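You operate a simulated robot arm through the tools that you are given. There is no shell and no other tool.

You are at the controls of a simulated robot arm. One attempt, no reset.

JOB
Start the fan, clean the P320 pad with the rubber block, then stop the fan.
Fine: block back; leave every pad in its place and the others as they are. What is to be rubbed or washed off counts as gone when no trace of it is left.

Only the result counts: the job must be done as asked and must still hold three seconds after the hand-in. Knocking over, shifting, dropping, spilling or breaking anything else fails it.

ROBOT AND FRAMES
A 6-joint arm with a two-finger gripper, fixed in place. Base frame: the origin is on the floor under the middle of its stand, x ahead of it, y to its left, z up; the work surface is at about z = 0.8. Units: m, rad, N and s.
It reaches about 1.038 m from its shoulder. Its first joint turns from -2.897 to 2.897 rad. Payload 1.71 kg.
The tool frame sits at the grasp point between the pads (the TCP): z along the fingers, y along the line on which they close. The tips reach 0.02 m beyond it. The gripper opens to 0.096 m; its body begins 0.113 m behind the TCP.
Orientation is that of the tool frame in the base frame, as a unit quaternion [w, x, y, z]. With the fingers straight down and closing along the base's y, the tool's x points along the base's -x, its y along +y and its z along -z.

CONTROLS
- The arm moves only by the tool move_arm. Its argument "steps" is a list of rows, each a list of 3 entries, a list of its own where there are three numbers: the finger opening in mm, from 0 to 96, then the shift along the tool's x, y, z in units of 50 mm (1.0 is 50 mm), then the turn, a rotation vector about the tool's x, y, z in units of 5 degrees (1.0 is 5 degrees). In form: [[gripper, [x, y, z], [ax, ay, az]], ...]. A call has 1 to 20 rows; each row shifts and turns the commanded pose from where the row before left it, along the tool's axes as they then stand. A call with a number of a shift or a turn outside -1 to 1 is refused whole. Rows are played at 5 a second. More than 0.05 m and 0.15 rad between two rows, or a gripper value outside its range, and nothing of the call is played. A pose out of reach is approached as far as the arm can. The call stops where the force on the tool passes 40 N (or 10 N more than at its start, if that is more) or the arm is blocked; 0.2 s more then pass. The fingers move at their own pace (about 0.045 m/s each) and stop on an object; they squeeze with about 33 N. The grip force told is the motor's: it shows also when the fingers shut on nothing. Time passes only in rows, and 0.2 s behind the last, so rows that do not move let the fingers close. The reply holds the time, the measured pose of the TCP, the force on the tool along the base axes, the opening and the grip force, in the units named above and with some noise, with the torque about the TCP (base axes, N m) and any sound that the robot's microphone picked up.
- Cameras (640 x 400 px; columns grow to the right, rows downward): "scene" is fixed at [0.0496, -0.5007, 1.5712]; the picture's right is [0.58, -0.82, 0.00], its down [-0.61, -0.43, -0.67] and it looks along [0.55, 0.39, -0.74] (base axes); focal length 374 px, centre (320, 200). "wrist" rides on the gripper at [0.066, 0.014, -0.145] in the tool frame; the picture's right is [-0.21, 0.98, 0.00], its down [-0.88, -0.18, -0.45] and it looks along [-0.44, -0.09, 0.90] (tool axes); focal length 275 px, centre (320, 200). There is no depth. A picture from a camera that has moved, and an enlarged one, comes with that camera's place and axes in the base frame and with its lens.
- get_image(camera): a new picture of that camera. It takes no simulated time.
- raise_lower(by): moves the trunk up (or, below 0, down) by that many m; the arm rides with it, the base frame stays. It gives what a move gives, with no picture.
- inspect(camera, box): a new picture of the part [left, top, right, bottom] of that camera's present view, enlarged. It takes no simulated time.
- sign_off(): hands the job in; it is judged then, once.

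Places have to be worked out from the pictures, the camera data and where the tool is seen. Open the gripper and draw the arm clear of the work before you hand the job in, unless the task says otherwise.

The tools are called after "Request:" as name(argument=value, ...) on one line, values as JSON. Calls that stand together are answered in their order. move_arm: Moves the arm, as the interface text tells. Its arguments: {"type":"object","properties":{"steps":{"type":"array","items":{"type":"array"}}},"required":["steps"]} The other tools are called the same way: raise_lower (by) moves the trunk up or down; get_image (camera) takes a picture; inspect (camera, box) takes an enlarged picture of a part of a camera's view; sign_off () hands the job in.

At the start:

```text
time: 0.0
tcp_pos: [0.5239, -0.316, 1.1504]
ee_rot: [0.0, 0.001, 1.0, 0.0]
force: [-0.3, 0.2, 0.1]
ft_torque: [0.0, -0.01, 0.0]
finger_gap: 0.096
grasp_force: 0.2
trunk travel left (down, up): [-0.2, 0.19]
```

scene: 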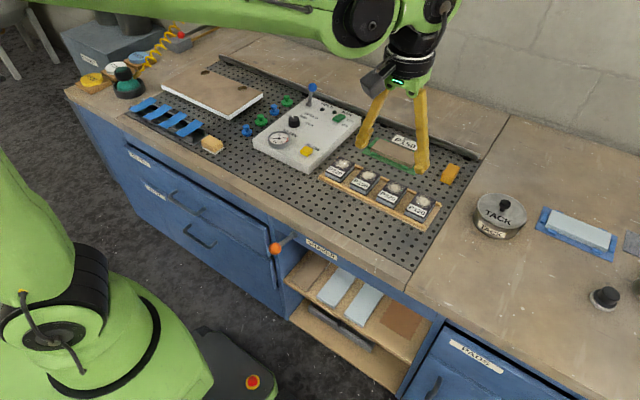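
wrist: 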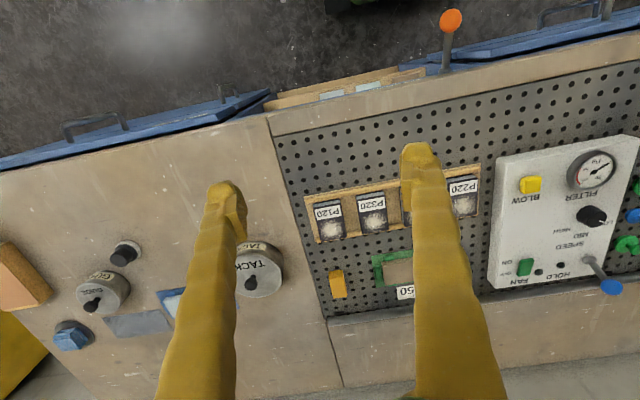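

I start by looking closely at the control panel and the pads rack, to read labels and locate things.

Request:
inspect(camera="scene", box=[240, 70, 480, 240])

Request:
inspect(camera="wrist", box=[280, 120, 500, 310])

Request:
inspect(camera="wrist", box=[480, 120, 640, 300])

Request:
inspect(camera="scene", box=[60, 20, 300, 170])

Request:
inspect(camera="scene", box=[430, 140, 640, 330])

```text
2.35 times, centred on (360, 155) of scene
camera zoom: at [0.0496, -0.5007, 1.5712], right [0.58, -0.82, 0.0], down [-0.61, -0.43, -0.67], along [0.55, 0.39, -0.74], focal length 881 px, centre (226, 306)
```

zoom: 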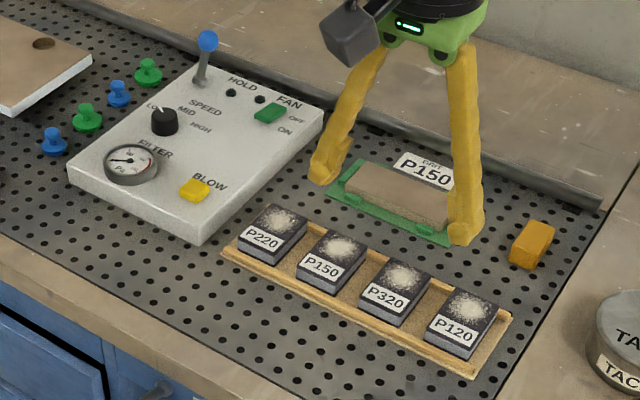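

```text
2.11 times, centred on (390, 215) of wrist
camera zoom: at [0.458, -0.3024, 1.2944], right [0.21, 0.98, 0.0], down [0.88, -0.19, 0.44], along [0.43, -0.09, -0.9], focal length 580 px, centre (173, 168)
```

zoom: 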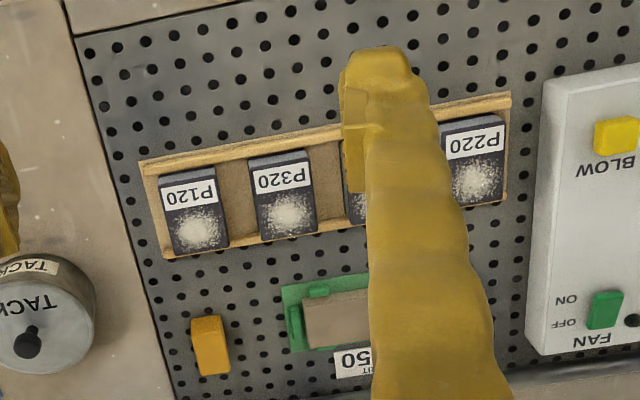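

```text
2.22 times, centred on (560, 210) of wrist
camera zoom: at [0.458, -0.3024, 1.2944], right [0.21, 0.98, 0.0], down [0.88, -0.19, 0.44], along [0.43, -0.09, -0.9], focal length 612 px, centre (-213, 178)
```

zoom: 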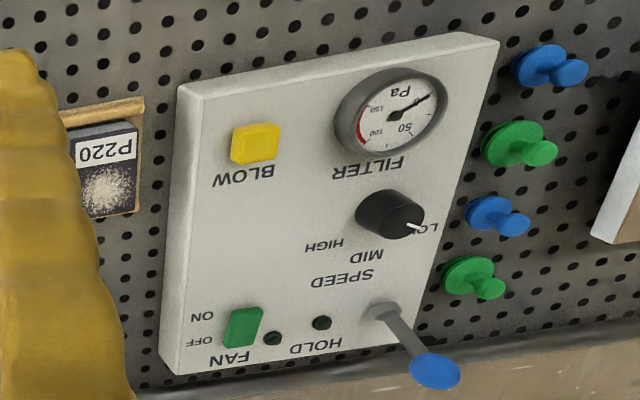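

```text
2.67 times, centred on (180, 95) of scene
camera zoom: at [0.0496, -0.5007, 1.5712], right [0.58, -0.82, 0.0], down [-0.61, -0.43, -0.67], along [0.55, 0.39, -0.74], focal length 999 px, centre (693, 480)
```

zoom: 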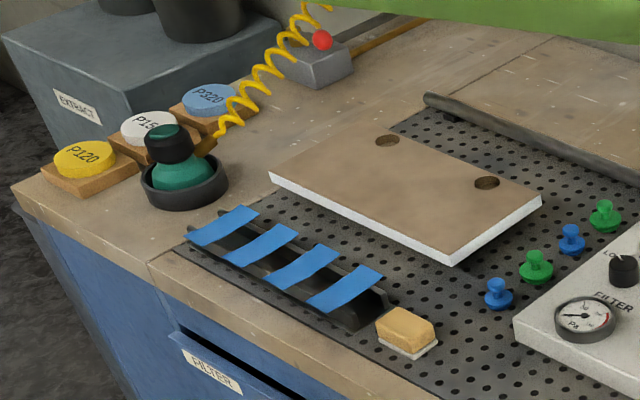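

```text
2.11 times, centred on (535, 235) of scene
camera zoom: at [0.0496, -0.5007, 1.5712], right [0.58, -0.82, 0.0], down [-0.61, -0.43, -0.67], along [0.55, 0.39, -0.74], focal length 788 px, centre (-133, 126)
```

zoom: 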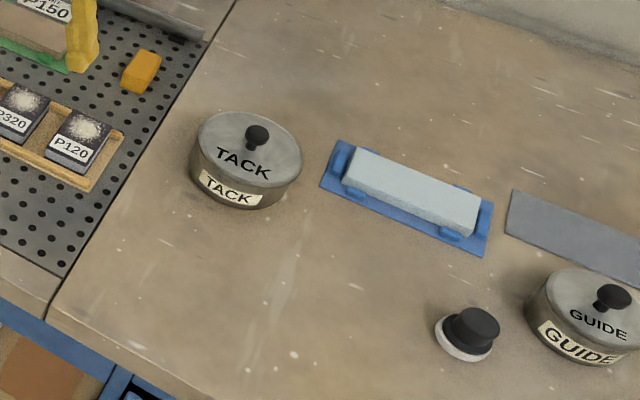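

The pad rack holds P220, P150, P320 and P120 (P320 around [0.74, -0.256]). The panel has the FAN rocker with ON nearer to the robot. I'll move the wrist camera higher up and over the panel for a better view.

Request:
move_arm(steps=[[96, [-0.2, 0.94, 0], [0, 0, 0]], [96, [-0.2, 0.94, 0], [0, 0, 0]], [96, [-0.2, 0.94, 0], [0, 0, 0]], [96, [-0.2, 0.94, 0], [0, 0, 0]], [96, [-0.2, 0.94, 0], [0, 0, 0]], [96, [-0.2, 0.94, 0], [0, 0, 0]], [96, [-0.2, 0.94, 0], [0, 0, 0]], [96, [0, 0, 0], [0, 0, 0]]])

Request:
get_image(camera="wrist")

Request:
get_image(camera="scene")

```text
time: 1.8
tcp_pos: [0.5763, 0.0143, 1.1592]
ee_rot: [0.007, 0.0, 1.0, 0.0]
force: [0.7, 0.5, 0.4]
ft_torque: [-0.06, -0.05, -0.01]
finger_gap: 0.0963
grasp_force: 0.1
trunk travel left (down, up): [-0.2, 0.19]
```

```text
taken
camera wrist: at [0.5083, 0.027, 1.3025], right [0.21, 0.98, 0.0], down [0.87, -0.19, 0.46], along [0.45, -0.09, -0.89], focal length 275 px, centre (320, 200)
```

wrist: 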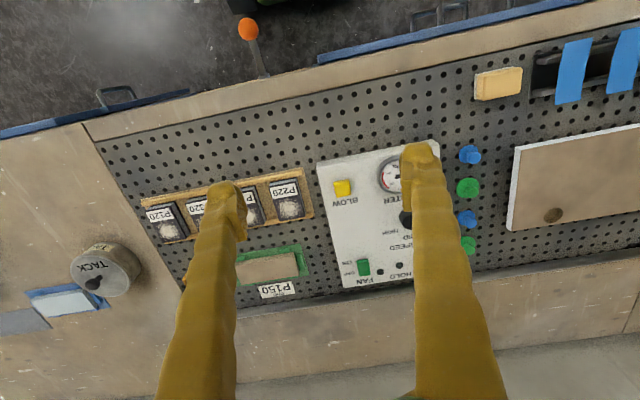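

```text
taken
```

scene: 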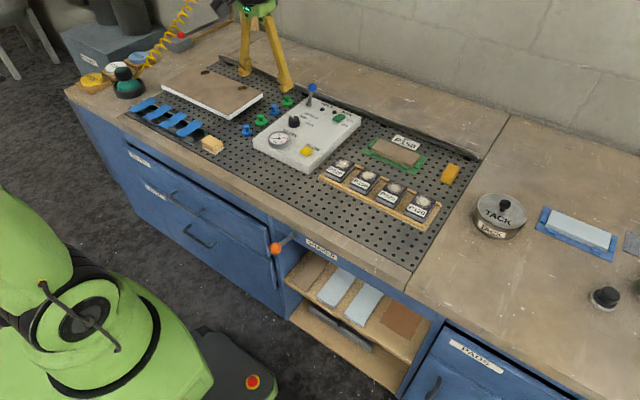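

The panel is now visible. I zoom in on the panel, the tan block, and the orange block.

Request:
inspect(camera="wrist", box=[310, 130, 490, 300])

Request:
inspect(camera="wrist", box=[450, 40, 640, 140])

Request:
inspect(camera="scene", box=[320, 120, 480, 230])

Request:
inspect(camera="scene", box=[240, 75, 370, 180])

Request:
inspect(camera="scene", box=[110, 80, 260, 170])

```text
2.35 times, centred on (400, 215) of wrist
camera zoom: at [0.5083, 0.027, 1.3025], right [0.21, 0.98, 0.0], down [0.87, -0.19, 0.46], along [0.45, -0.09, -0.89], focal length 648 px, centre (132, 165)
```

zoom: 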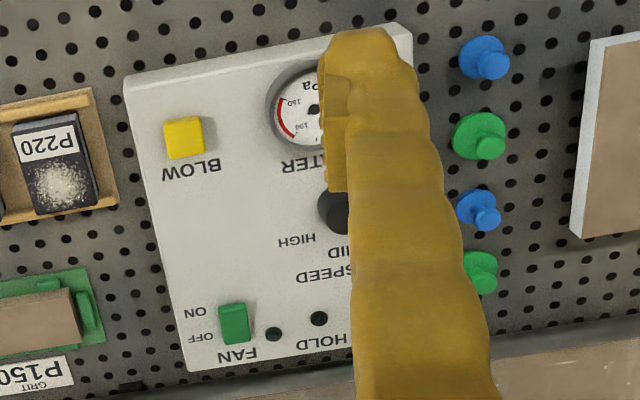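

```text
3.37 times, centred on (545, 90) of wrist
camera zoom: at [0.5083, 0.027, 1.3025], right [0.21, 0.98, 0.0], down [0.87, -0.19, 0.46], along [0.45, -0.09, -0.89], focal length 927 px, centre (-438, 570)
```

zoom: 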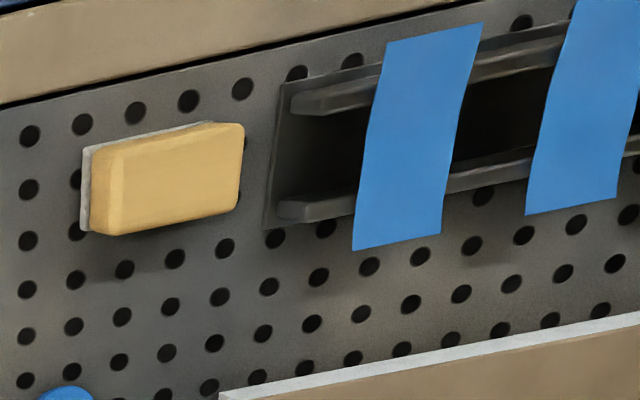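

```text
3.64 times, centred on (400, 175) of scene
camera zoom: at [0.0496, -0.5007, 1.5712], right [0.58, -0.82, 0.0], down [-0.61, -0.43, -0.67], along [0.55, 0.39, -0.74], focal length 1362 px, centre (29, 291)
```

zoom: 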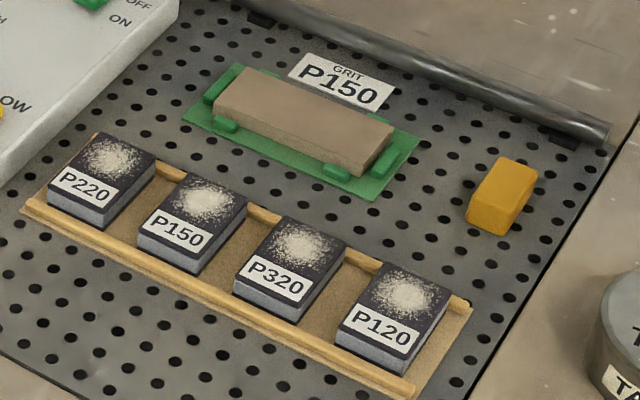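

```text
3.81 times, centred on (305, 128) of scene
camera zoom: at [0.0496, -0.5007, 1.5712], right [0.58, -0.82, 0.0], down [-0.61, -0.43, -0.67], along [0.55, 0.39, -0.74], focal length 1427 px, centre (377, 476)
```

zoom: 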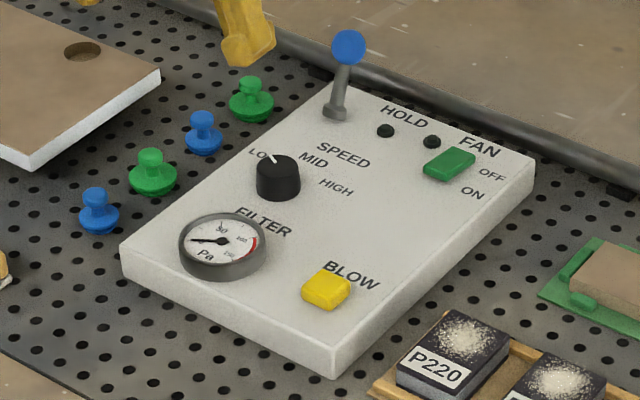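

```text
4.27 times, centred on (185, 125) of scene
camera zoom: at [0.0496, -0.5007, 1.5712], right [0.58, -0.82, 0.0], down [-0.61, -0.43, -0.67], along [0.55, 0.39, -0.74], focal length 1598 px, centre (896, 520)
```

zoom: 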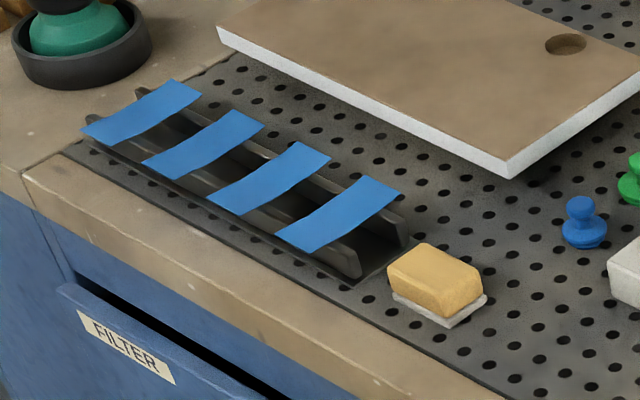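

Two candidate blocks: the orange one near the rack and a tan one on a white base near the blue strips. I'll take a closer look at the tan one first.

Request:
move_arm(steps=[[96, [0.24, 0.89, 0.36], [0, 0, 0]], [96, [0.24, 0.89, 0.36], [0, 0, 0]], [96, [0.24, 0.89, 0.36], [0, 0, 0]], [96, [0.24, 0.89, 0.36], [0, 0, 0]], [96, [0.24, 0.89, 0.36], [0, 0, 0]], [96, [0.24, 0.89, 0.36], [0, 0, 0]], [96, [0.24, 0.89, 0.36], [0, 0, 0]], [96, [0, 0, 0], [0, 0, 0]], [96, [0, 0, 0], [0, 0, 0]]])

Request:
get_image(camera="wrist")

Request:
inspect(camera="wrist", box=[220, 120, 420, 280])

```text
time: 3.8
tcp_pos: [0.4951, 0.3244, 1.0295]
ee_rot: [0.006, 0.0, 1.0, 0.0]
force: [-0.7, -0.5, -0.6]
ft_torque: [-0.05, -0.03, 0.01]
finger_gap: 0.0959
grasp_force: 0.1
trunk travel left (down, up): [-0.2, 0.19]
```

```text
taken
camera wrist: at [0.4262, 0.3379, 1.1733], right [0.21, 0.98, 0.0], down [0.87, -0.19, 0.46], along [0.45, -0.09, -0.89], focal length 275 px, centre (320, 200)
```

wrist: 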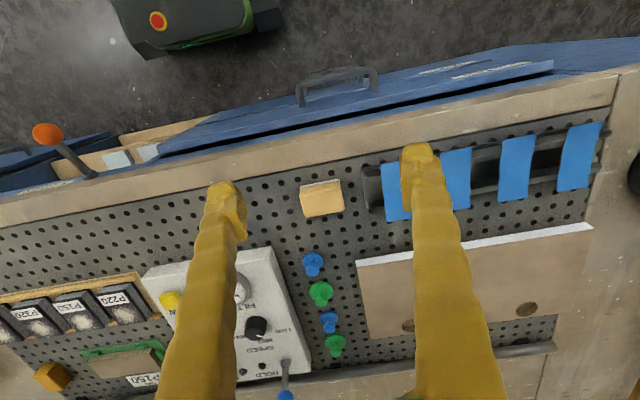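

```text
2.50 times, centred on (320, 200) of wrist
camera zoom: at [0.4262, 0.3379, 1.1733], right [0.21, 0.98, 0.0], down [0.87, -0.19, 0.46], along [0.45, -0.09, -0.89], focal length 688 px, centre (320, 200)
```

zoom: 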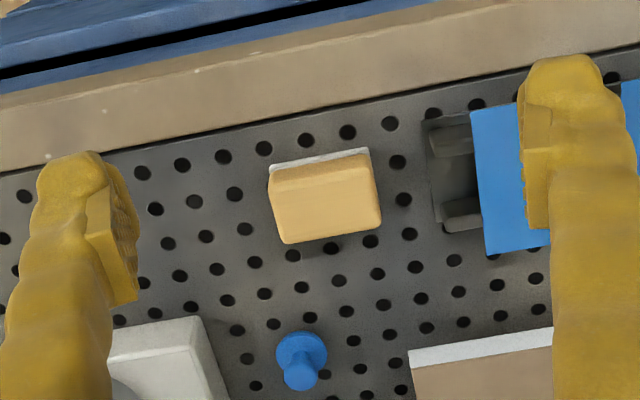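

The tan block appears to be a foam/felt-faced block (two layers). Now I go look at the orange block near the pad rack up close.

Request:
move_arm(steps=[[96, [0, -0.93, -0.5], [0, 0, 0]], [96, [0, -0.93, -0.5], [0, 0, 0]], [96, [0, -0.93, 0], [0, 0, 0]], [96, [0, -0.93, 0], [0, 0, 0]], [96, [0, -0.93, 0], [0, 0, 0]], [96, [0, -0.93, 0], [0, 0, 0]], [96, [0, -0.93, 0], [0, 0, 0]], [96, [-0.7, -0.93, 0], [0, 0, 0]], [96, [-0.7, -0.93, 0], [0, 0, 0]], [96, [-0.7, -0.93, 0], [0, 0, 0]], [96, [-0.7, -0.93, 0], [0, 0, 0]], [96, [-0.7, -0.93, 0], [0, 0, 0]], [96, [-0.7, -0.93, 0], [0, 0, 0]], [96, [-0.7, -0.93, 0], [0, 0, 0]], [96, [-0.7, 0, 0], [0, 0, 0]], [96, [0, 0, 0], [0, 0, 0]], [96, [0, 0, 0], [0, 0, 0]]])

Request:
get_image(camera="wrist")

Request:
get_image(camera="scene")

```text
refused: row 1 steps farther than a row can; nothing moved
```

```text
taken
camera wrist: at [0.4262, 0.3379, 1.1733], right [0.21, 0.98, 0.0], down [0.87, -0.19, 0.46], along [0.45, -0.09, -0.89], focal length 275 px, centre (320, 200)
```

wrist: 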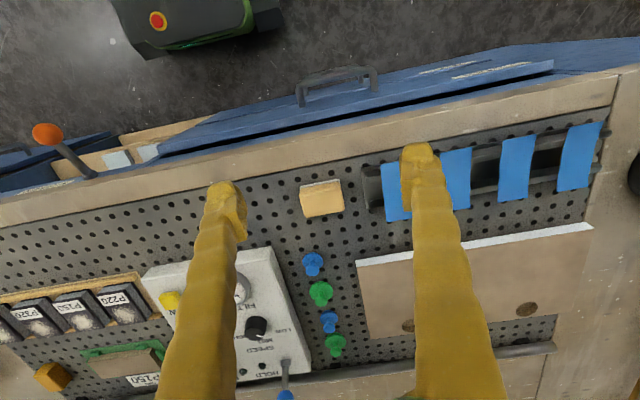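

```text
taken
```

scene: 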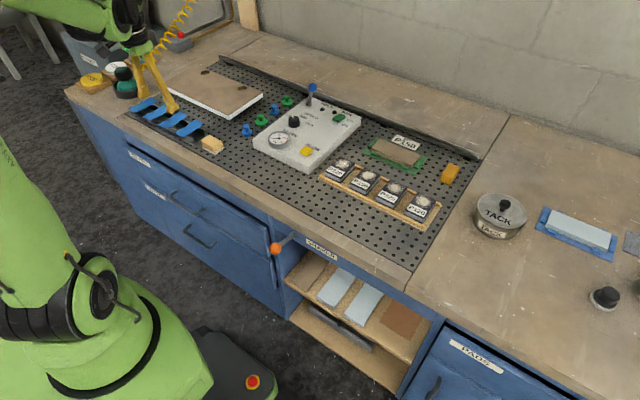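

The combined step exceeded 50 mm in length, so nothing moved; I'll keep each row's length under 1.0 unit. I repeat the move toward the orange block.

Request:
move_arm(steps=[[96, [0, 0, -0.9], [0, 0, 0]], [96, [0, -0.95, 0], [0, 0, 0]], [96, [0, -0.95, 0], [0, 0, 0]], [96, [0, -0.95, 0], [0, 0, 0]], [96, [0, -0.95, 0], [0, 0, 0]], [96, [0, -0.95, 0], [0, 0, 0]], [96, [0, -0.95, 0], [0, 0, 0]], [96, [-0.65, -0.73, 0], [0, 0, 0]], [96, [-0.65, -0.73, 0], [0, 0, 0]], [96, [-0.65, -0.73, 0], [0, 0, 0]], [96, [-0.65, -0.73, 0], [0, 0, 0]], [96, [-0.65, -0.73, 0], [0, 0, 0]], [96, [-0.65, -0.73, 0], [0, 0, 0]], [96, [-0.65, -0.73, 0], [0, 0, 0]], [96, [-0.65, -0.73, 0], [0, 0, 0]], [96, [-0.65, -0.73, 0], [0, 0, 0]], [96, [-0.6, -0.73, 0], [0, 0, 0]], [96, [0, 0, 0], [0, 0, 0]], [96, [0, 0, 0], [0, 0, 0]]])

Request:
get_image(camera="wrist")

Request:
get_image(camera="scene")

```text
time: 7.8
tcp_pos: [0.8156, -0.3248, 1.0806]
ee_rot: [0.007, 0.001, 1.0, 0.0]
force: [-1.0, -0.8, -0.7]
ft_torque: [0.02, -0.01, 0.03]
finger_gap: 0.0963
grasp_force: 0.0
trunk travel left (down, up): [-0.2, 0.19]
```

```text
taken
camera wrist: at [0.7474, -0.3116, 1.2241], right [0.21, 0.98, 0.0], down [0.87, -0.19, 0.46], along [0.45, -0.09, -0.89], focal length 275 px, centre (320, 200)
```

wrist: 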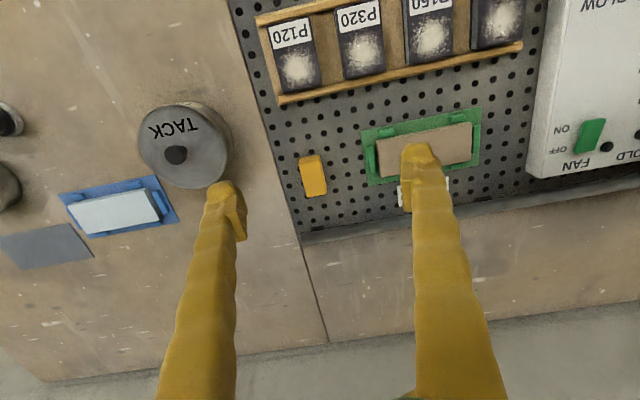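

```text
taken
```

scene: 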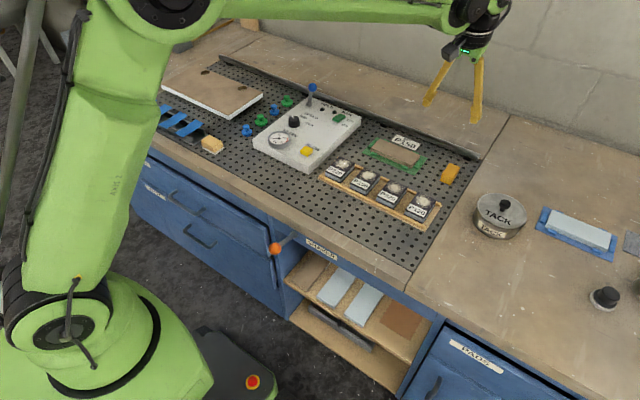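

Request:
inspect(camera="wrist", box=[250, 120, 410, 240])

Request:
inspect(camera="wrist", box=[250, 0, 540, 120])

Request:
inspect(camera="scene", box=[425, 150, 485, 195])

Request:
inspect(camera="scene", box=[185, 125, 245, 170])

```text
3.33 times, centred on (330, 180) of wrist
camera zoom: at [0.7474, -0.3116, 1.2241], right [0.21, 0.98, 0.0], down [0.87, -0.19, 0.46], along [0.45, -0.09, -0.89], focal length 918 px, centre (287, 267)
```

zoom: 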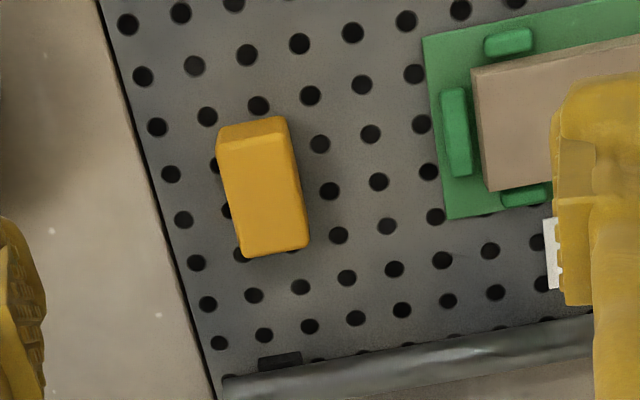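

```text
2.21 times, centred on (395, 60) of wrist
camera zoom: at [0.7474, -0.3116, 1.2241], right [0.21, 0.98, 0.0], down [0.87, -0.19, 0.46], along [0.45, -0.09, -0.89], focal length 608 px, centre (154, 509)
```

zoom: 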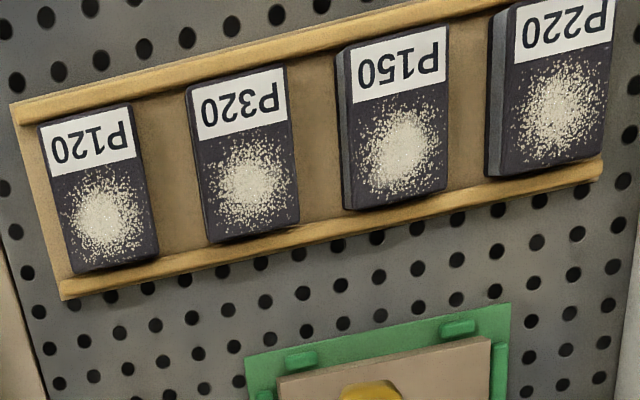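

```text
8.89 times, centred on (455, 172) of scene
camera zoom: at [0.0496, -0.5007, 1.5712], right [0.58, -0.82, 0.0], down [-0.61, -0.43, -0.67], along [0.55, 0.39, -0.74], focal length 3329 px, centre (-880, 444)
```

zoom: 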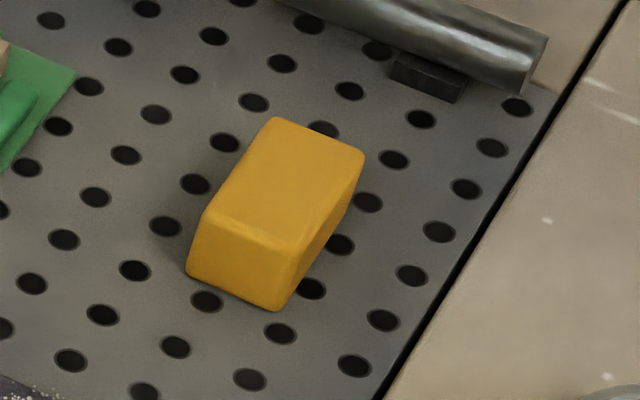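

```text
8.89 times, centred on (215, 148) of scene
camera zoom: at [0.0496, -0.5007, 1.5712], right [0.58, -0.82, 0.0], down [-0.61, -0.43, -0.67], along [0.55, 0.39, -0.74], focal length 3329 px, centre (1253, 667)
```

zoom: 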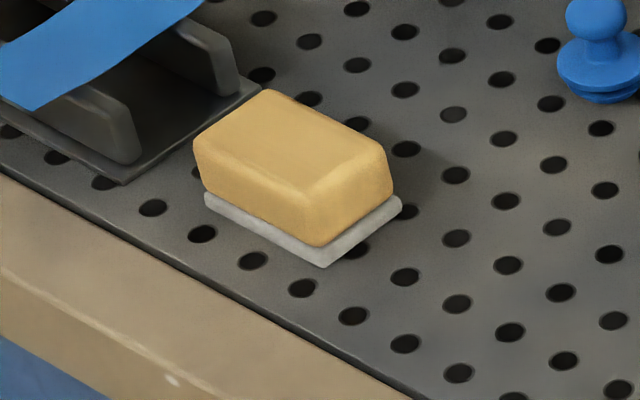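

The orange block is a uniform rubbery block, about 32 × 55 mm; the tan one has a felt sole, so I take the orange one as the rubber block. First the fan: I move the camera over the rocker (about [0.916, 0.039, 0.848]), closing the fingers and correcting the slight tilt.

Request:
move_arm(steps=[[60, [-0.08, 0.9, 0], [0, 0.16, 0]], [30, [-0.08, 0.9, 0], [0, 0, 0]], [0, [-0.08, 0.9, 0], [0, 0, 0]], [0, [-0.08, 0.9, 0], [0, 0, 0]], [0, [-0.08, 0.9, 0.2], [0, 0, 0]], [0, [-0.08, 0.9, 0.4], [0, 0, 0]], [0, [-0.08, 0.9, 0.4], [0, 0, 0]], [0, [-0.08, 0.9, 0.4], [0, 0, 0]], [0, [0, 0, 0], [0, 0, 0]], [0, [0, 0, 0], [0, 0, 0]]])

Request:
get_image(camera="wrist")

Request:
inspect(camera="wrist", box=[200, 80, 440, 240])

Request:
get_image(camera="scene")

```text
time: 10.0
tcp_pos: [0.8465, 0.0333, 1.0102]
ee_rot: [0.0, 0.0, 1.0, 0.0]
force: [-0.5, 1.0, 0.6]
ft_torque: [-0.04, -0.04, 0.0]
finger_gap: 0.0002
grasp_force: 28.7
trunk travel left (down, up): [-0.2, 0.19]
```

```text
taken
camera wrist: at [0.7801, 0.0468, 1.1554], right [0.21, 0.98, 0.0], down [0.88, -0.19, 0.44], along [0.43, -0.09, -0.9], focal length 275 px, centre (320, 200)
```

wrist: 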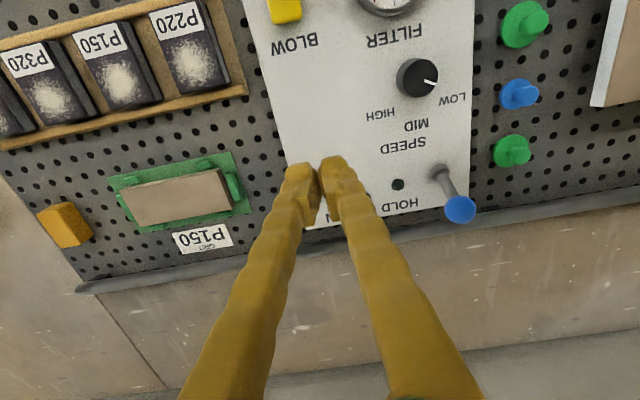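

```text
2.50 times, centred on (320, 160) of wrist
camera zoom: at [0.7801, 0.0468, 1.1554], right [0.21, 0.98, 0.0], down [0.88, -0.19, 0.44], along [0.43, -0.09, -0.9], focal length 688 px, centre (320, 300)
```

zoom: 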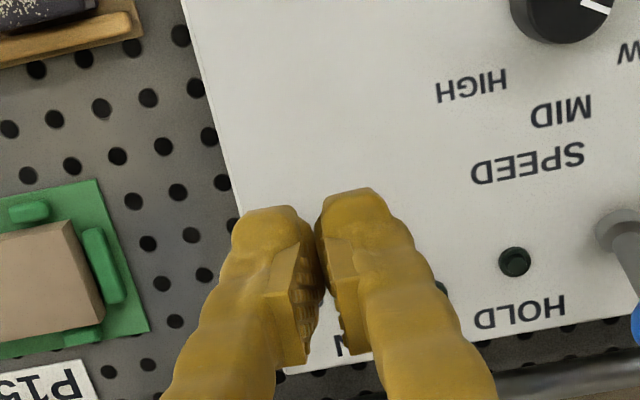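

```text
taken
```

scene: 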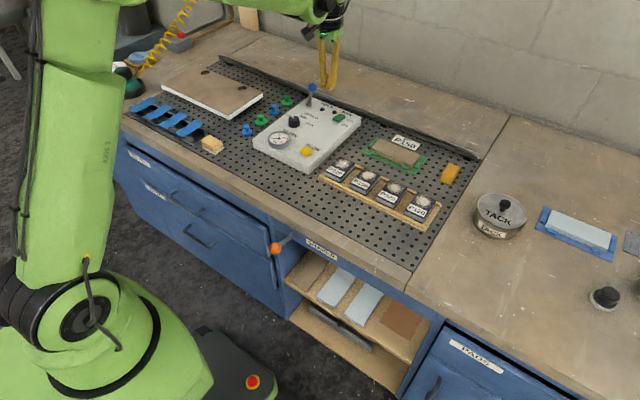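

The closed fingers hide the rocker; I shift sideways a bit to see the rocker in close view.

Request:
move_arm(steps=[[0, [0, -0.9, 0], [0, 0, 0]], [0, [0, -0.9, 0], [0, 0, 0]], [0, [0, 0, 0], [0, 0, 0]], [0, [0, 0, 0], [0, 0, 0]]])

Request:
get_image(camera="wrist")

Request:
inspect(camera="wrist", box=[380, 120, 540, 240])

Request:
inspect(camera="scene", box=[295, 75, 375, 135])

```text
time: 11.0
tcp_pos: [0.8496, -0.0563, 1.013]
ee_rot: [0.001, 0.0, 1.0, 0.0]
force: [0.0, 0.3, -0.4]
ft_torque: [0.02, 0.0, -0.02]
finger_gap: 0.0
grasp_force: 29.6
trunk travel left (down, up): [-0.2, 0.19]
```

```text
taken
camera wrist: at [0.7833, -0.043, 1.1568], right [0.21, 0.98, 0.0], down [0.88, -0.19, 0.44], along [0.43, -0.09, -0.9], focal length 275 px, centre (320, 200)
```

wrist: 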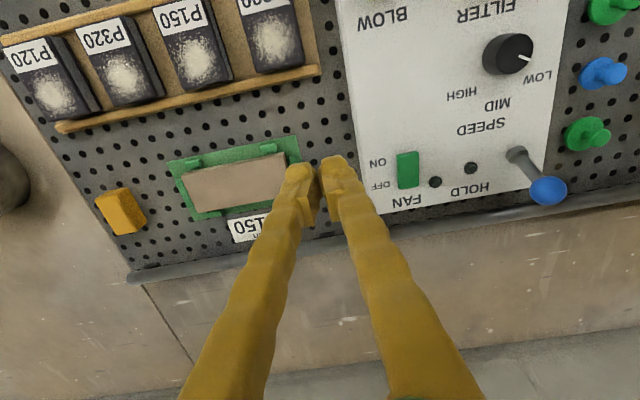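

```text
3.33 times, centred on (460, 180) of wrist
camera zoom: at [0.7833, -0.043, 1.1568], right [0.21, 0.98, 0.0], down [0.88, -0.19, 0.44], along [0.43, -0.09, -0.9], focal length 918 px, centre (-147, 267)
```

zoom: 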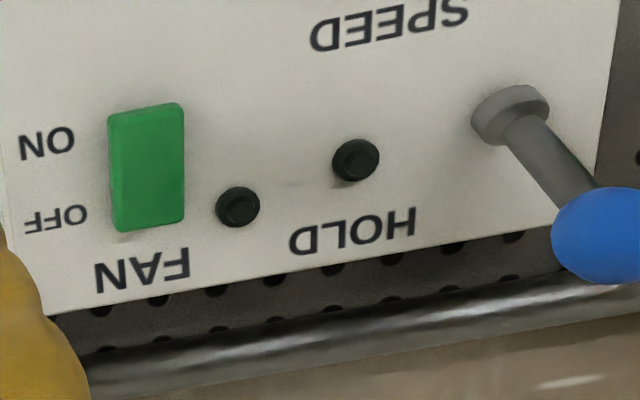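

```text
6.67 times, centred on (335, 105) of scene
camera zoom: at [0.0496, -0.5007, 1.5712], right [0.58, -0.82, 0.0], down [-0.61, -0.43, -0.67], along [0.55, 0.39, -0.74], focal length 2497 px, centre (220, 833)
```

zoom: 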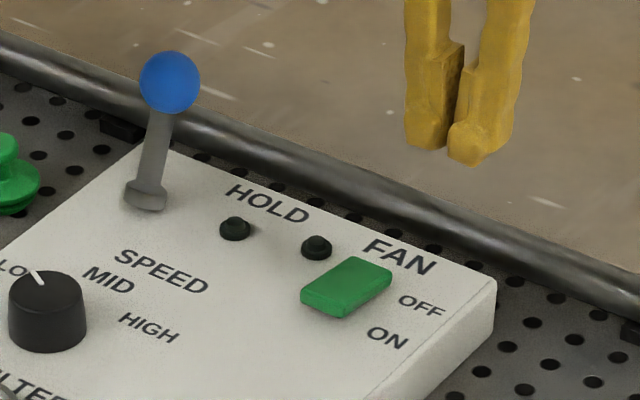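

The rocker spans x≈0.892–0.938, y≈0.037, with the ON half toward the robot (currently OFF side pressed). I move above the ON half and descend to just above it.

Request:
move_arm(steps=[[0, [-0.46, 0.8, 0], [0, 0, 0]], [0, [-0.46, 0.8, 0], [0, 0, 0]], [0, [0, 0.27, 0], [0, 0, 0]], [0, [0, 0, 0.8], [0, 0, 0]], [0, [0, 0, 0.8], [0, 0, 0]], [0, [0, 0, 0.6], [0, 0, 0]], [0, [0, 0, 0], [0, 0, 0]], [0, [0, 0, 0], [0, 0, 0]]])

Request:
get_image(camera="wrist")

Request:
inspect(camera="scene", box=[285, 70, 385, 145])

```text
time: 12.8
tcp_pos: [0.8939, 0.0379, 0.8994]
ee_rot: [-0.001, -0.001, 1.0, 0.0]
force: [-0.6, 0.0, 0.3]
ft_torque: [0.0, -0.01, 0.0]
finger_gap: 0.0
grasp_force: 29.6
trunk travel left (down, up): [-0.2, 0.19]
```

```text
taken
camera wrist: at [0.8281, 0.0524, 1.0445], right [0.21, 0.98, 0.0], down [0.88, -0.18, 0.44], along [0.43, -0.09, -0.9], focal length 275 px, centre (320, 200)
```

wrist: 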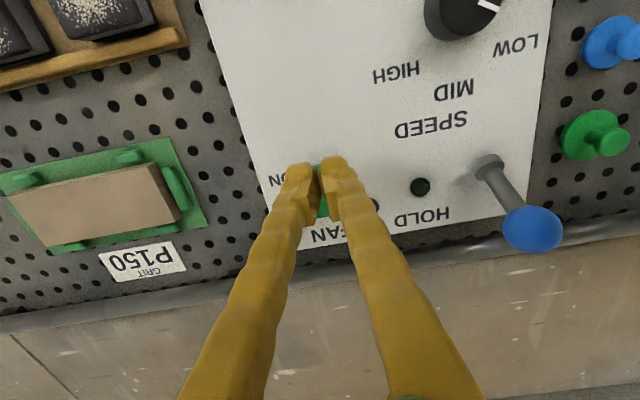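

```text
5.33 times, centred on (335, 108) of scene
camera zoom: at [0.0496, -0.5007, 1.5712], right [0.58, -0.82, 0.0], down [-0.61, -0.43, -0.67], along [0.55, 0.39, -0.74], focal length 1998 px, centre (240, 693)
```

zoom: 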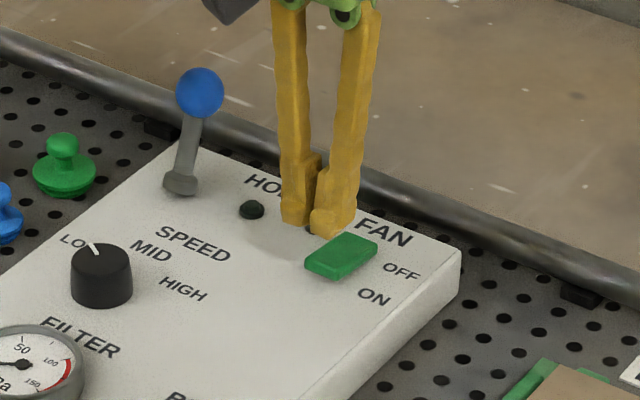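

The ON half's middle looks to be about 10 mm further ahead (x≈0.905). I adjust and descend gently, watching the force.

Request:
move_arm(steps=[[0, [-0.2, 0, 0], [0, 0, 0]], [0, [0, 0, 0.2], [0, 0, 0]], [0, [0, 0, 0.2], [0, 0, 0]], [0, [0, 0, 0], [0, 0, 0]]])

Request:
inspect(camera="scene", box=[305, 85, 365, 130])

Request:
inspect(camera="wrist", box=[240, 120, 400, 240])

```text
time: 13.8
tcp_pos: [0.9043, 0.0394, 0.8798]
ee_rot: [0.001, 0.0, 1.0, 0.0]
force: [0.1, -0.5, -0.3]
ft_torque: [0.01, 0.01, -0.02]
finger_gap: 0.0002
grasp_force: 29.3
trunk travel left (down, up): [-0.2, 0.19]
```

```text
8.89 times, centred on (335, 108) of scene
camera zoom: at [0.0496, -0.5007, 1.5712], right [0.58, -0.82, 0.0], down [-0.61, -0.43, -0.67], along [0.55, 0.39, -0.74], focal length 3329 px, centre (187, 1022)
```

zoom: 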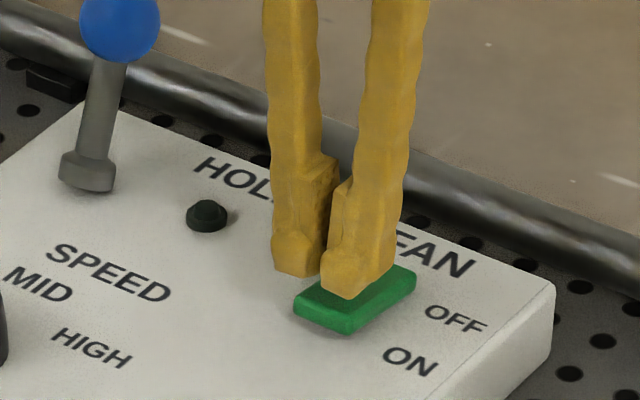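

```text
3.33 times, centred on (320, 180) of wrist
camera zoom: at [0.8388, 0.0517, 1.0246], right [0.21, 0.98, 0.0], down [0.88, -0.19, 0.44], along [0.43, -0.09, -0.9], focal length 918 px, centre (320, 267)
```

zoom: 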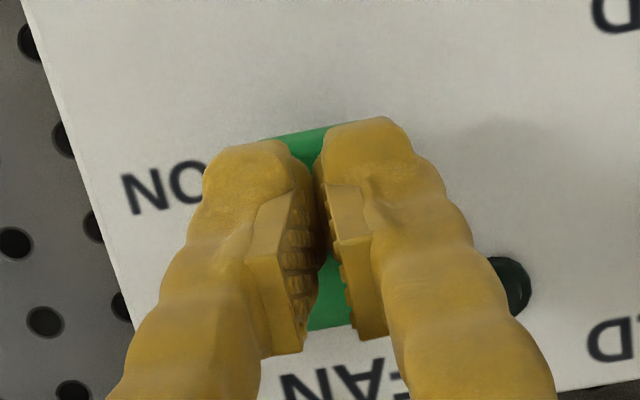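

Tips are hovering ~10–15 mm above the ON half. I lower in 2 mm rows and watch for contact/sound.

Request:
move_arm(steps=[[0, [0, 0, 0.06], [0, 0, 0]], [0, [0, 0, 0.06], [0, 0, 0]], [0, [0, 0, 0.06], [0, 0, 0]], [0, [0, 0, 0.06], [0, 0, 0]]])

Request:
inspect(camera="scene", box=[305, 85, 365, 130])

```text
time: 14.8
tcp_pos: [0.9056, 0.0378, 0.8679]
ee_rot: [0.0, 0.001, 1.0, 0.0]
force: [-0.1, -0.6, -0.3]
ft_torque: [-0.05, 0.02, 0.0]
finger_gap: 0.0
grasp_force: 29.3
trunk travel left (down, up): [-0.2, 0.19]
```

```text
8.89 times, centred on (335, 108) of scene
camera zoom: at [0.0496, -0.5007, 1.5712], right [0.58, -0.82, 0.0], down [-0.61, -0.43, -0.67], along [0.55, 0.39, -0.74], focal length 3329 px, centre (187, 1022)
```

zoom: 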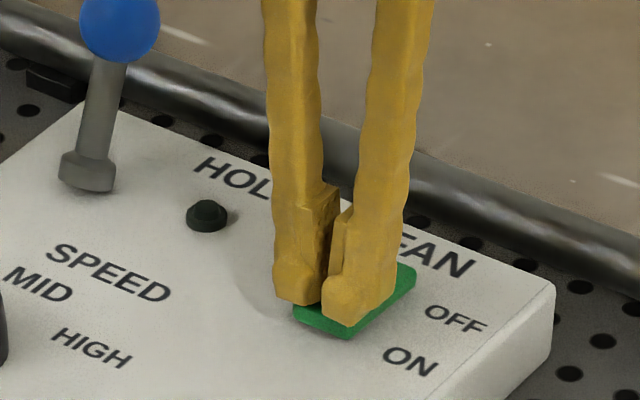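

Almost touching. I continue down in small rows.

Request:
move_arm(steps=[[0, [0, 0, 0.04], [0, 0, 0]], [0, [0, 0, 0.04], [0, 0, 0]], [0, [0, 0, 0.04], [0, 0, 0]]])

Request:
inspect(camera="scene", box=[305, 85, 365, 130])

```text
time: 15.7
tcp_pos: [0.8897, 0.0378, 0.8782]
ee_rot: [0.009, 0.0, 1.0, 0.001]
force: [-1.3, -0.4, -0.1]
ft_torque: [0.0, -0.11, 0.01]
finger_gap: 0.0
grasp_force: 29.4
trunk travel left (down, up): [-0.2, 0.19]
stopped in row 3: the force on the tool passed its limit at 42 N (the readings are from after the stop); the commanded pose is now the measured one
```

```text
8.89 times, centred on (335, 108) of scene
camera zoom: at [0.0496, -0.5007, 1.5712], right [0.58, -0.82, 0.0], down [-0.61, -0.43, -0.67], along [0.55, 0.39, -0.74], focal length 3329 px, centre (187, 1022)
```

zoom: 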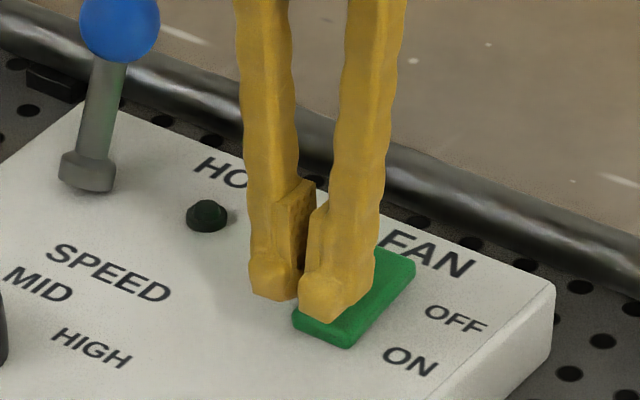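

Force limit was hit and the arm backed off; I raise a little and check whether the rocker flipped.

Request:
move_arm(steps=[[0, [0, 0, -0.6], [0, 0.2, 0]], [0, [0, 0, -0.6], [0, 0, 0]], [0, [0, -0.9, -0.2], [0, 0, 0]], [0, [0, -0.9, 0], [0, 0, 0]], [0, [0, 0, 0], [0, 0, 0]], [0, [0, 0, 0], [0, 0, 0]]])

Request:
inspect(camera="scene", box=[295, 75, 375, 135])

Request:
inspect(camera="wrist", box=[380, 100, 600, 265])

Request:
get_image(camera="wrist")

```text
time: 17.1
tcp_pos: [0.8931, -0.0516, 0.9453]
ee_rot: [0.0, 0.001, 1.0, 0.0]
force: [0.3, 0.0, -0.2]
ft_torque: [0.03, 0.0, 0.04]
finger_gap: 0.0
grasp_force: 28.8
trunk travel left (down, up): [-0.2, 0.19]
```

```text
6.67 times, centred on (335, 105) of scene
camera zoom: at [0.0496, -0.5007, 1.5712], right [0.58, -0.82, 0.0], down [-0.61, -0.43, -0.67], along [0.55, 0.39, -0.74], focal length 2497 px, centre (220, 833)
```

zoom: 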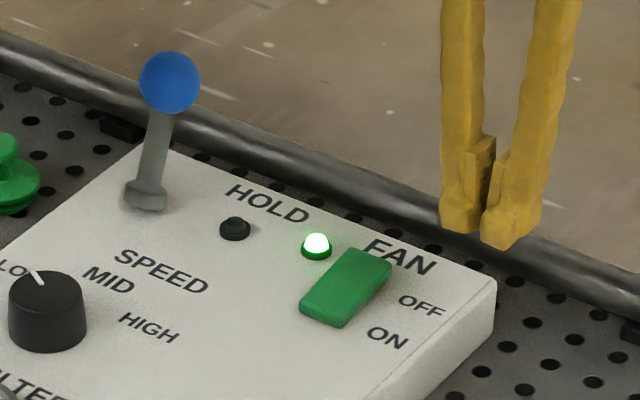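

```text
2.42 times, centred on (490, 182) of wrist
camera zoom: at [0.8269, -0.0385, 1.0904], right [0.21, 0.98, 0.0], down [0.88, -0.19, 0.44], along [0.43, -0.09, -0.9], focal length 667 px, centre (-92, 242)
```

zoom: 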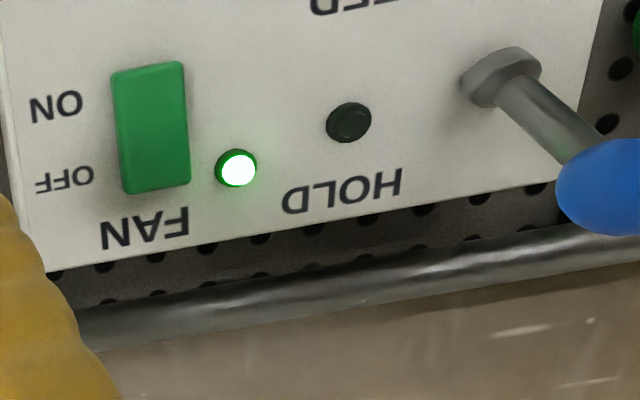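

```text
taken
camera wrist: at [0.8269, -0.0385, 1.0904], right [0.21, 0.98, 0.0], down [0.88, -0.19, 0.44], along [0.43, -0.09, -0.9], focal length 275 px, centre (320, 200)
```

wrist: 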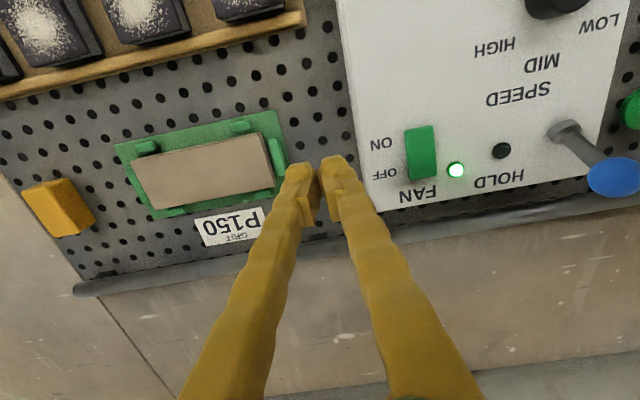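

The fan lamp is lit and the rocker is flipped to ON. The block measures x 0.882–0.936, y −0.3685…−0.3375, top z≈0.832 (centre [0.910, −0.353]). I move above it with the fingers opened to 60 mm.

Request:
move_arm(steps=[[20, [0, 0, -0.8], [0, 0, 0]], [60, [-0.05, -0.9, 0], [0, 0, 0]], [60, [-0.05, -0.9, 0], [0, 0, 0]], [60, [-0.05, -0.9, 0], [0, 0, 0]], [60, [-0.05, -0.9, 0], [0, 0, 0]], [60, [-0.05, -0.9, 0], [0, 0, 0]], [60, [-0.05, -0.9, 0], [0, 0, 0]], [60, [-0.04, -0.62, 0], [0, 0, 0]], [60, [0, 0, 0], [0, 0, 0]], [60, [0, 0, 0], [0, 0, 0]]])

Request:
get_image(camera="wrist")

Request:
get_image(camera="scene")

```text
time: 19.3
tcp_pos: [0.9104, -0.3548, 0.9882]
ee_rot: [-0.002, 0.0, 1.0, 0.0]
force: [-0.3, 0.9, -0.4]
ft_torque: [0.02, 0.0, 0.02]
finger_gap: 0.0599
grasp_force: 0.2
trunk travel left (down, up): [-0.2, 0.19]
```

```text
taken
camera wrist: at [0.8443, -0.3405, 1.1333], right [0.21, 0.98, 0.0], down [0.88, -0.18, 0.44], along [0.43, -0.09, -0.9], focal length 275 px, centre (320, 200)
```

wrist: 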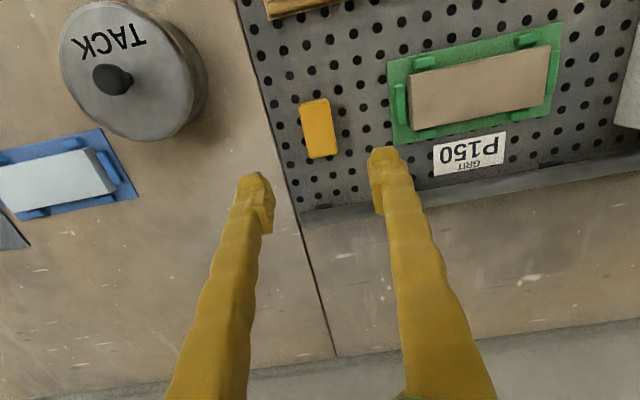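

```text
taken
```

scene: 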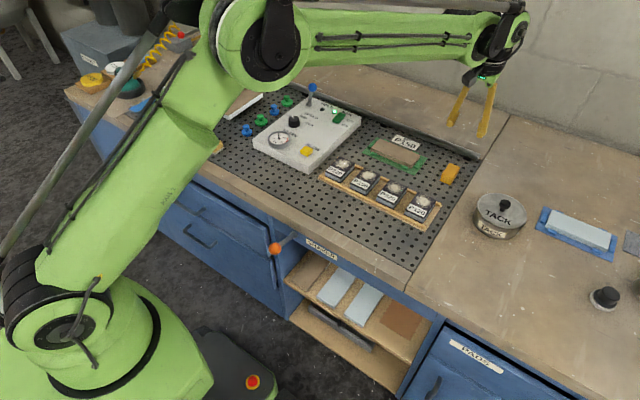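

Request:
inspect(camera="wrist", box=[260, 70, 400, 175])

Request:
inspect(camera="scene", box=[240, 80, 370, 180])

```text
3.81 times, centred on (330, 122) of wrist
camera zoom: at [0.8443, -0.3405, 1.1333], right [0.21, 0.98, 0.0], down [0.88, -0.18, 0.44], along [0.43, -0.09, -0.9], focal length 1049 px, centre (282, 495)
```

zoom: 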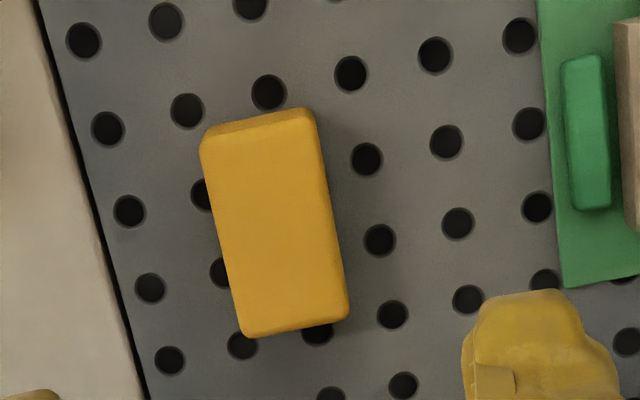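

```text
4.00 times, centred on (305, 130) of scene
camera zoom: at [0.0496, -0.5007, 1.5712], right [0.58, -0.82, 0.0], down [-0.61, -0.43, -0.67], along [0.55, 0.39, -0.74], focal length 1498 px, centre (380, 480)
```

zoom: 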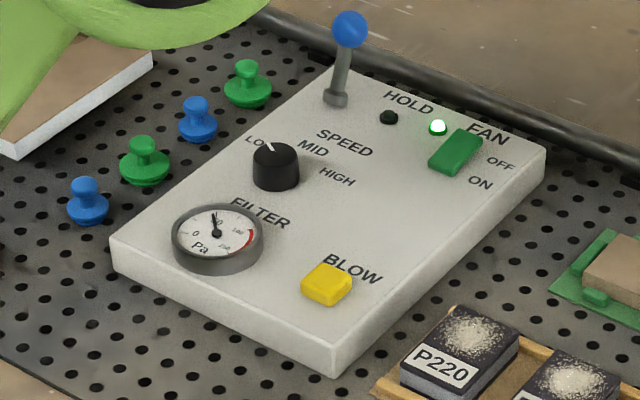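

The gauge confirms the fan runs (~55 Pa). The gripper is centred above the block; I descend to TCP z≈0.835 so ~11 mm of the block stays below the tips.

Request:
move_arm(steps=[[60, [0.03, 0, 0.9], [0, -0.05, 0]], [60, [0, 0, 0.9], [0, 0, 0]], [60, [0, 0, 0.8], [0, 0, 0]], [60, [0, 0, 0.4], [0, 0, 0]], [60, [0, 0, 0], [0, 0, 0]], [60, [0, 0, 0], [0, 0, 0]]])

Request:
get_image(camera="wrist")

Request:
inspect(camera="scene", box=[410, 130, 500, 200])

```text
time: 20.7
tcp_pos: [0.906, -0.3533, 0.8344]
ee_rot: [0.001, 0.0, 1.0, 0.0]
force: [-0.5, 0.5, 0.7]
ft_torque: [-0.01, -0.02, -0.01]
finger_gap: 0.06
grasp_force: 0.1
trunk travel left (down, up): [-0.2, 0.19]
```

```text
taken
camera wrist: at [0.8398, -0.3392, 0.9797], right [0.21, 0.98, 0.0], down [0.88, -0.19, 0.45], along [0.44, -0.09, -0.89], focal length 275 px, centre (320, 200)
```

wrist: 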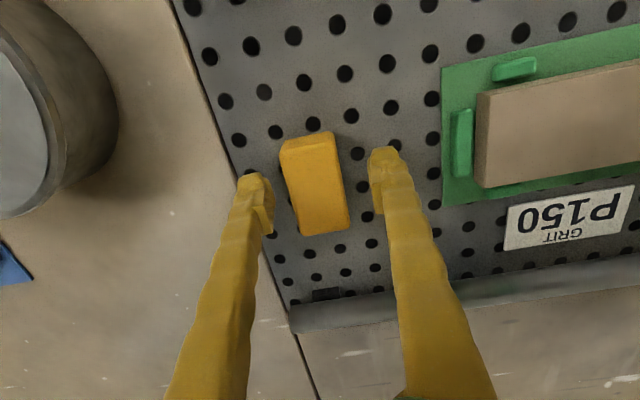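

```text
5.71 times, centred on (455, 165) of scene
camera zoom: at [0.0496, -0.5007, 1.5712], right [0.58, -0.82, 0.0], down [-0.61, -0.43, -0.67], along [0.55, 0.39, -0.74], focal length 2140 px, centre (-451, 400)
```

zoom: 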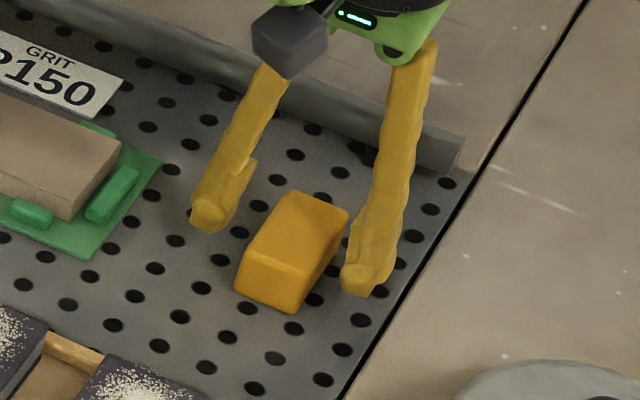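

Fingers straddle the block well. I close on it.

Request:
move_arm(steps=[[0, [0, 0, 0], [0, 0, 0]], [0, [0, 0, 0], [0, 0, 0]], [0, [0, 0, 0], [0, 0, 0]], [0, [0, 0, 0], [0, 0, 0]]])

Request:
inspect(camera="wrist", box=[220, 100, 420, 250])

Request:
inspect(camera="scene", box=[410, 130, 500, 200])

```text
time: 21.7
tcp_pos: [0.9073, -0.3525, 0.8353]
ee_rot: [0.001, 0.001, 1.0, 0.0]
force: [0.7, -0.3, 0.1]
ft_torque: [-0.01, 0.0, 0.03]
finger_gap: 0.0324
grasp_force: 33.1
trunk travel left (down, up): [-0.2, 0.19]
```

```text
2.67 times, centred on (320, 175) of wrist
camera zoom: at [0.8398, -0.3393, 0.9798], right [0.21, 0.98, 0.0], down [0.88, -0.19, 0.45], along [0.44, -0.09, -0.89], focal length 734 px, centre (320, 267)
```

zoom: 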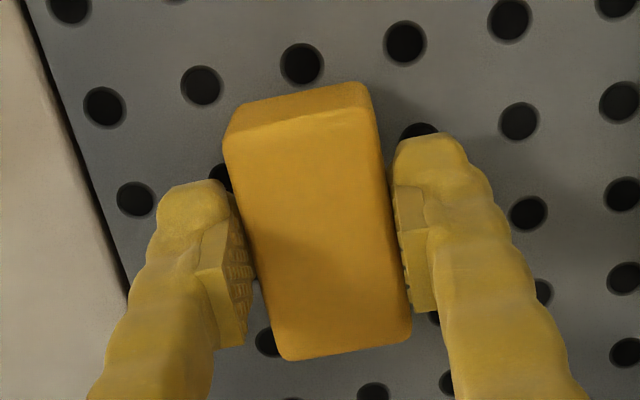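

```text
5.71 times, centred on (455, 165) of scene
camera zoom: at [0.0496, -0.5007, 1.5712], right [0.58, -0.82, 0.0], down [-0.61, -0.43, -0.67], along [0.55, 0.39, -0.74], focal length 2140 px, centre (-451, 400)
```

zoom: 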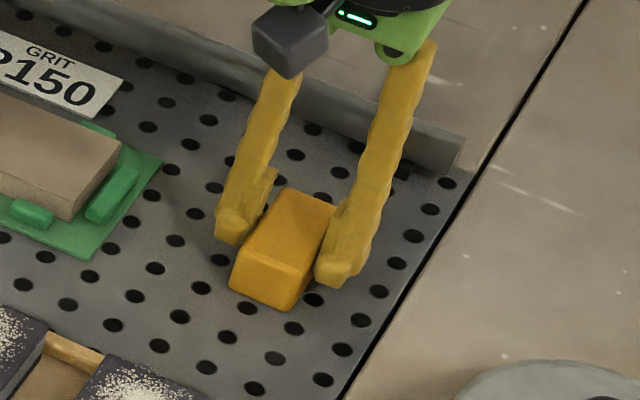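

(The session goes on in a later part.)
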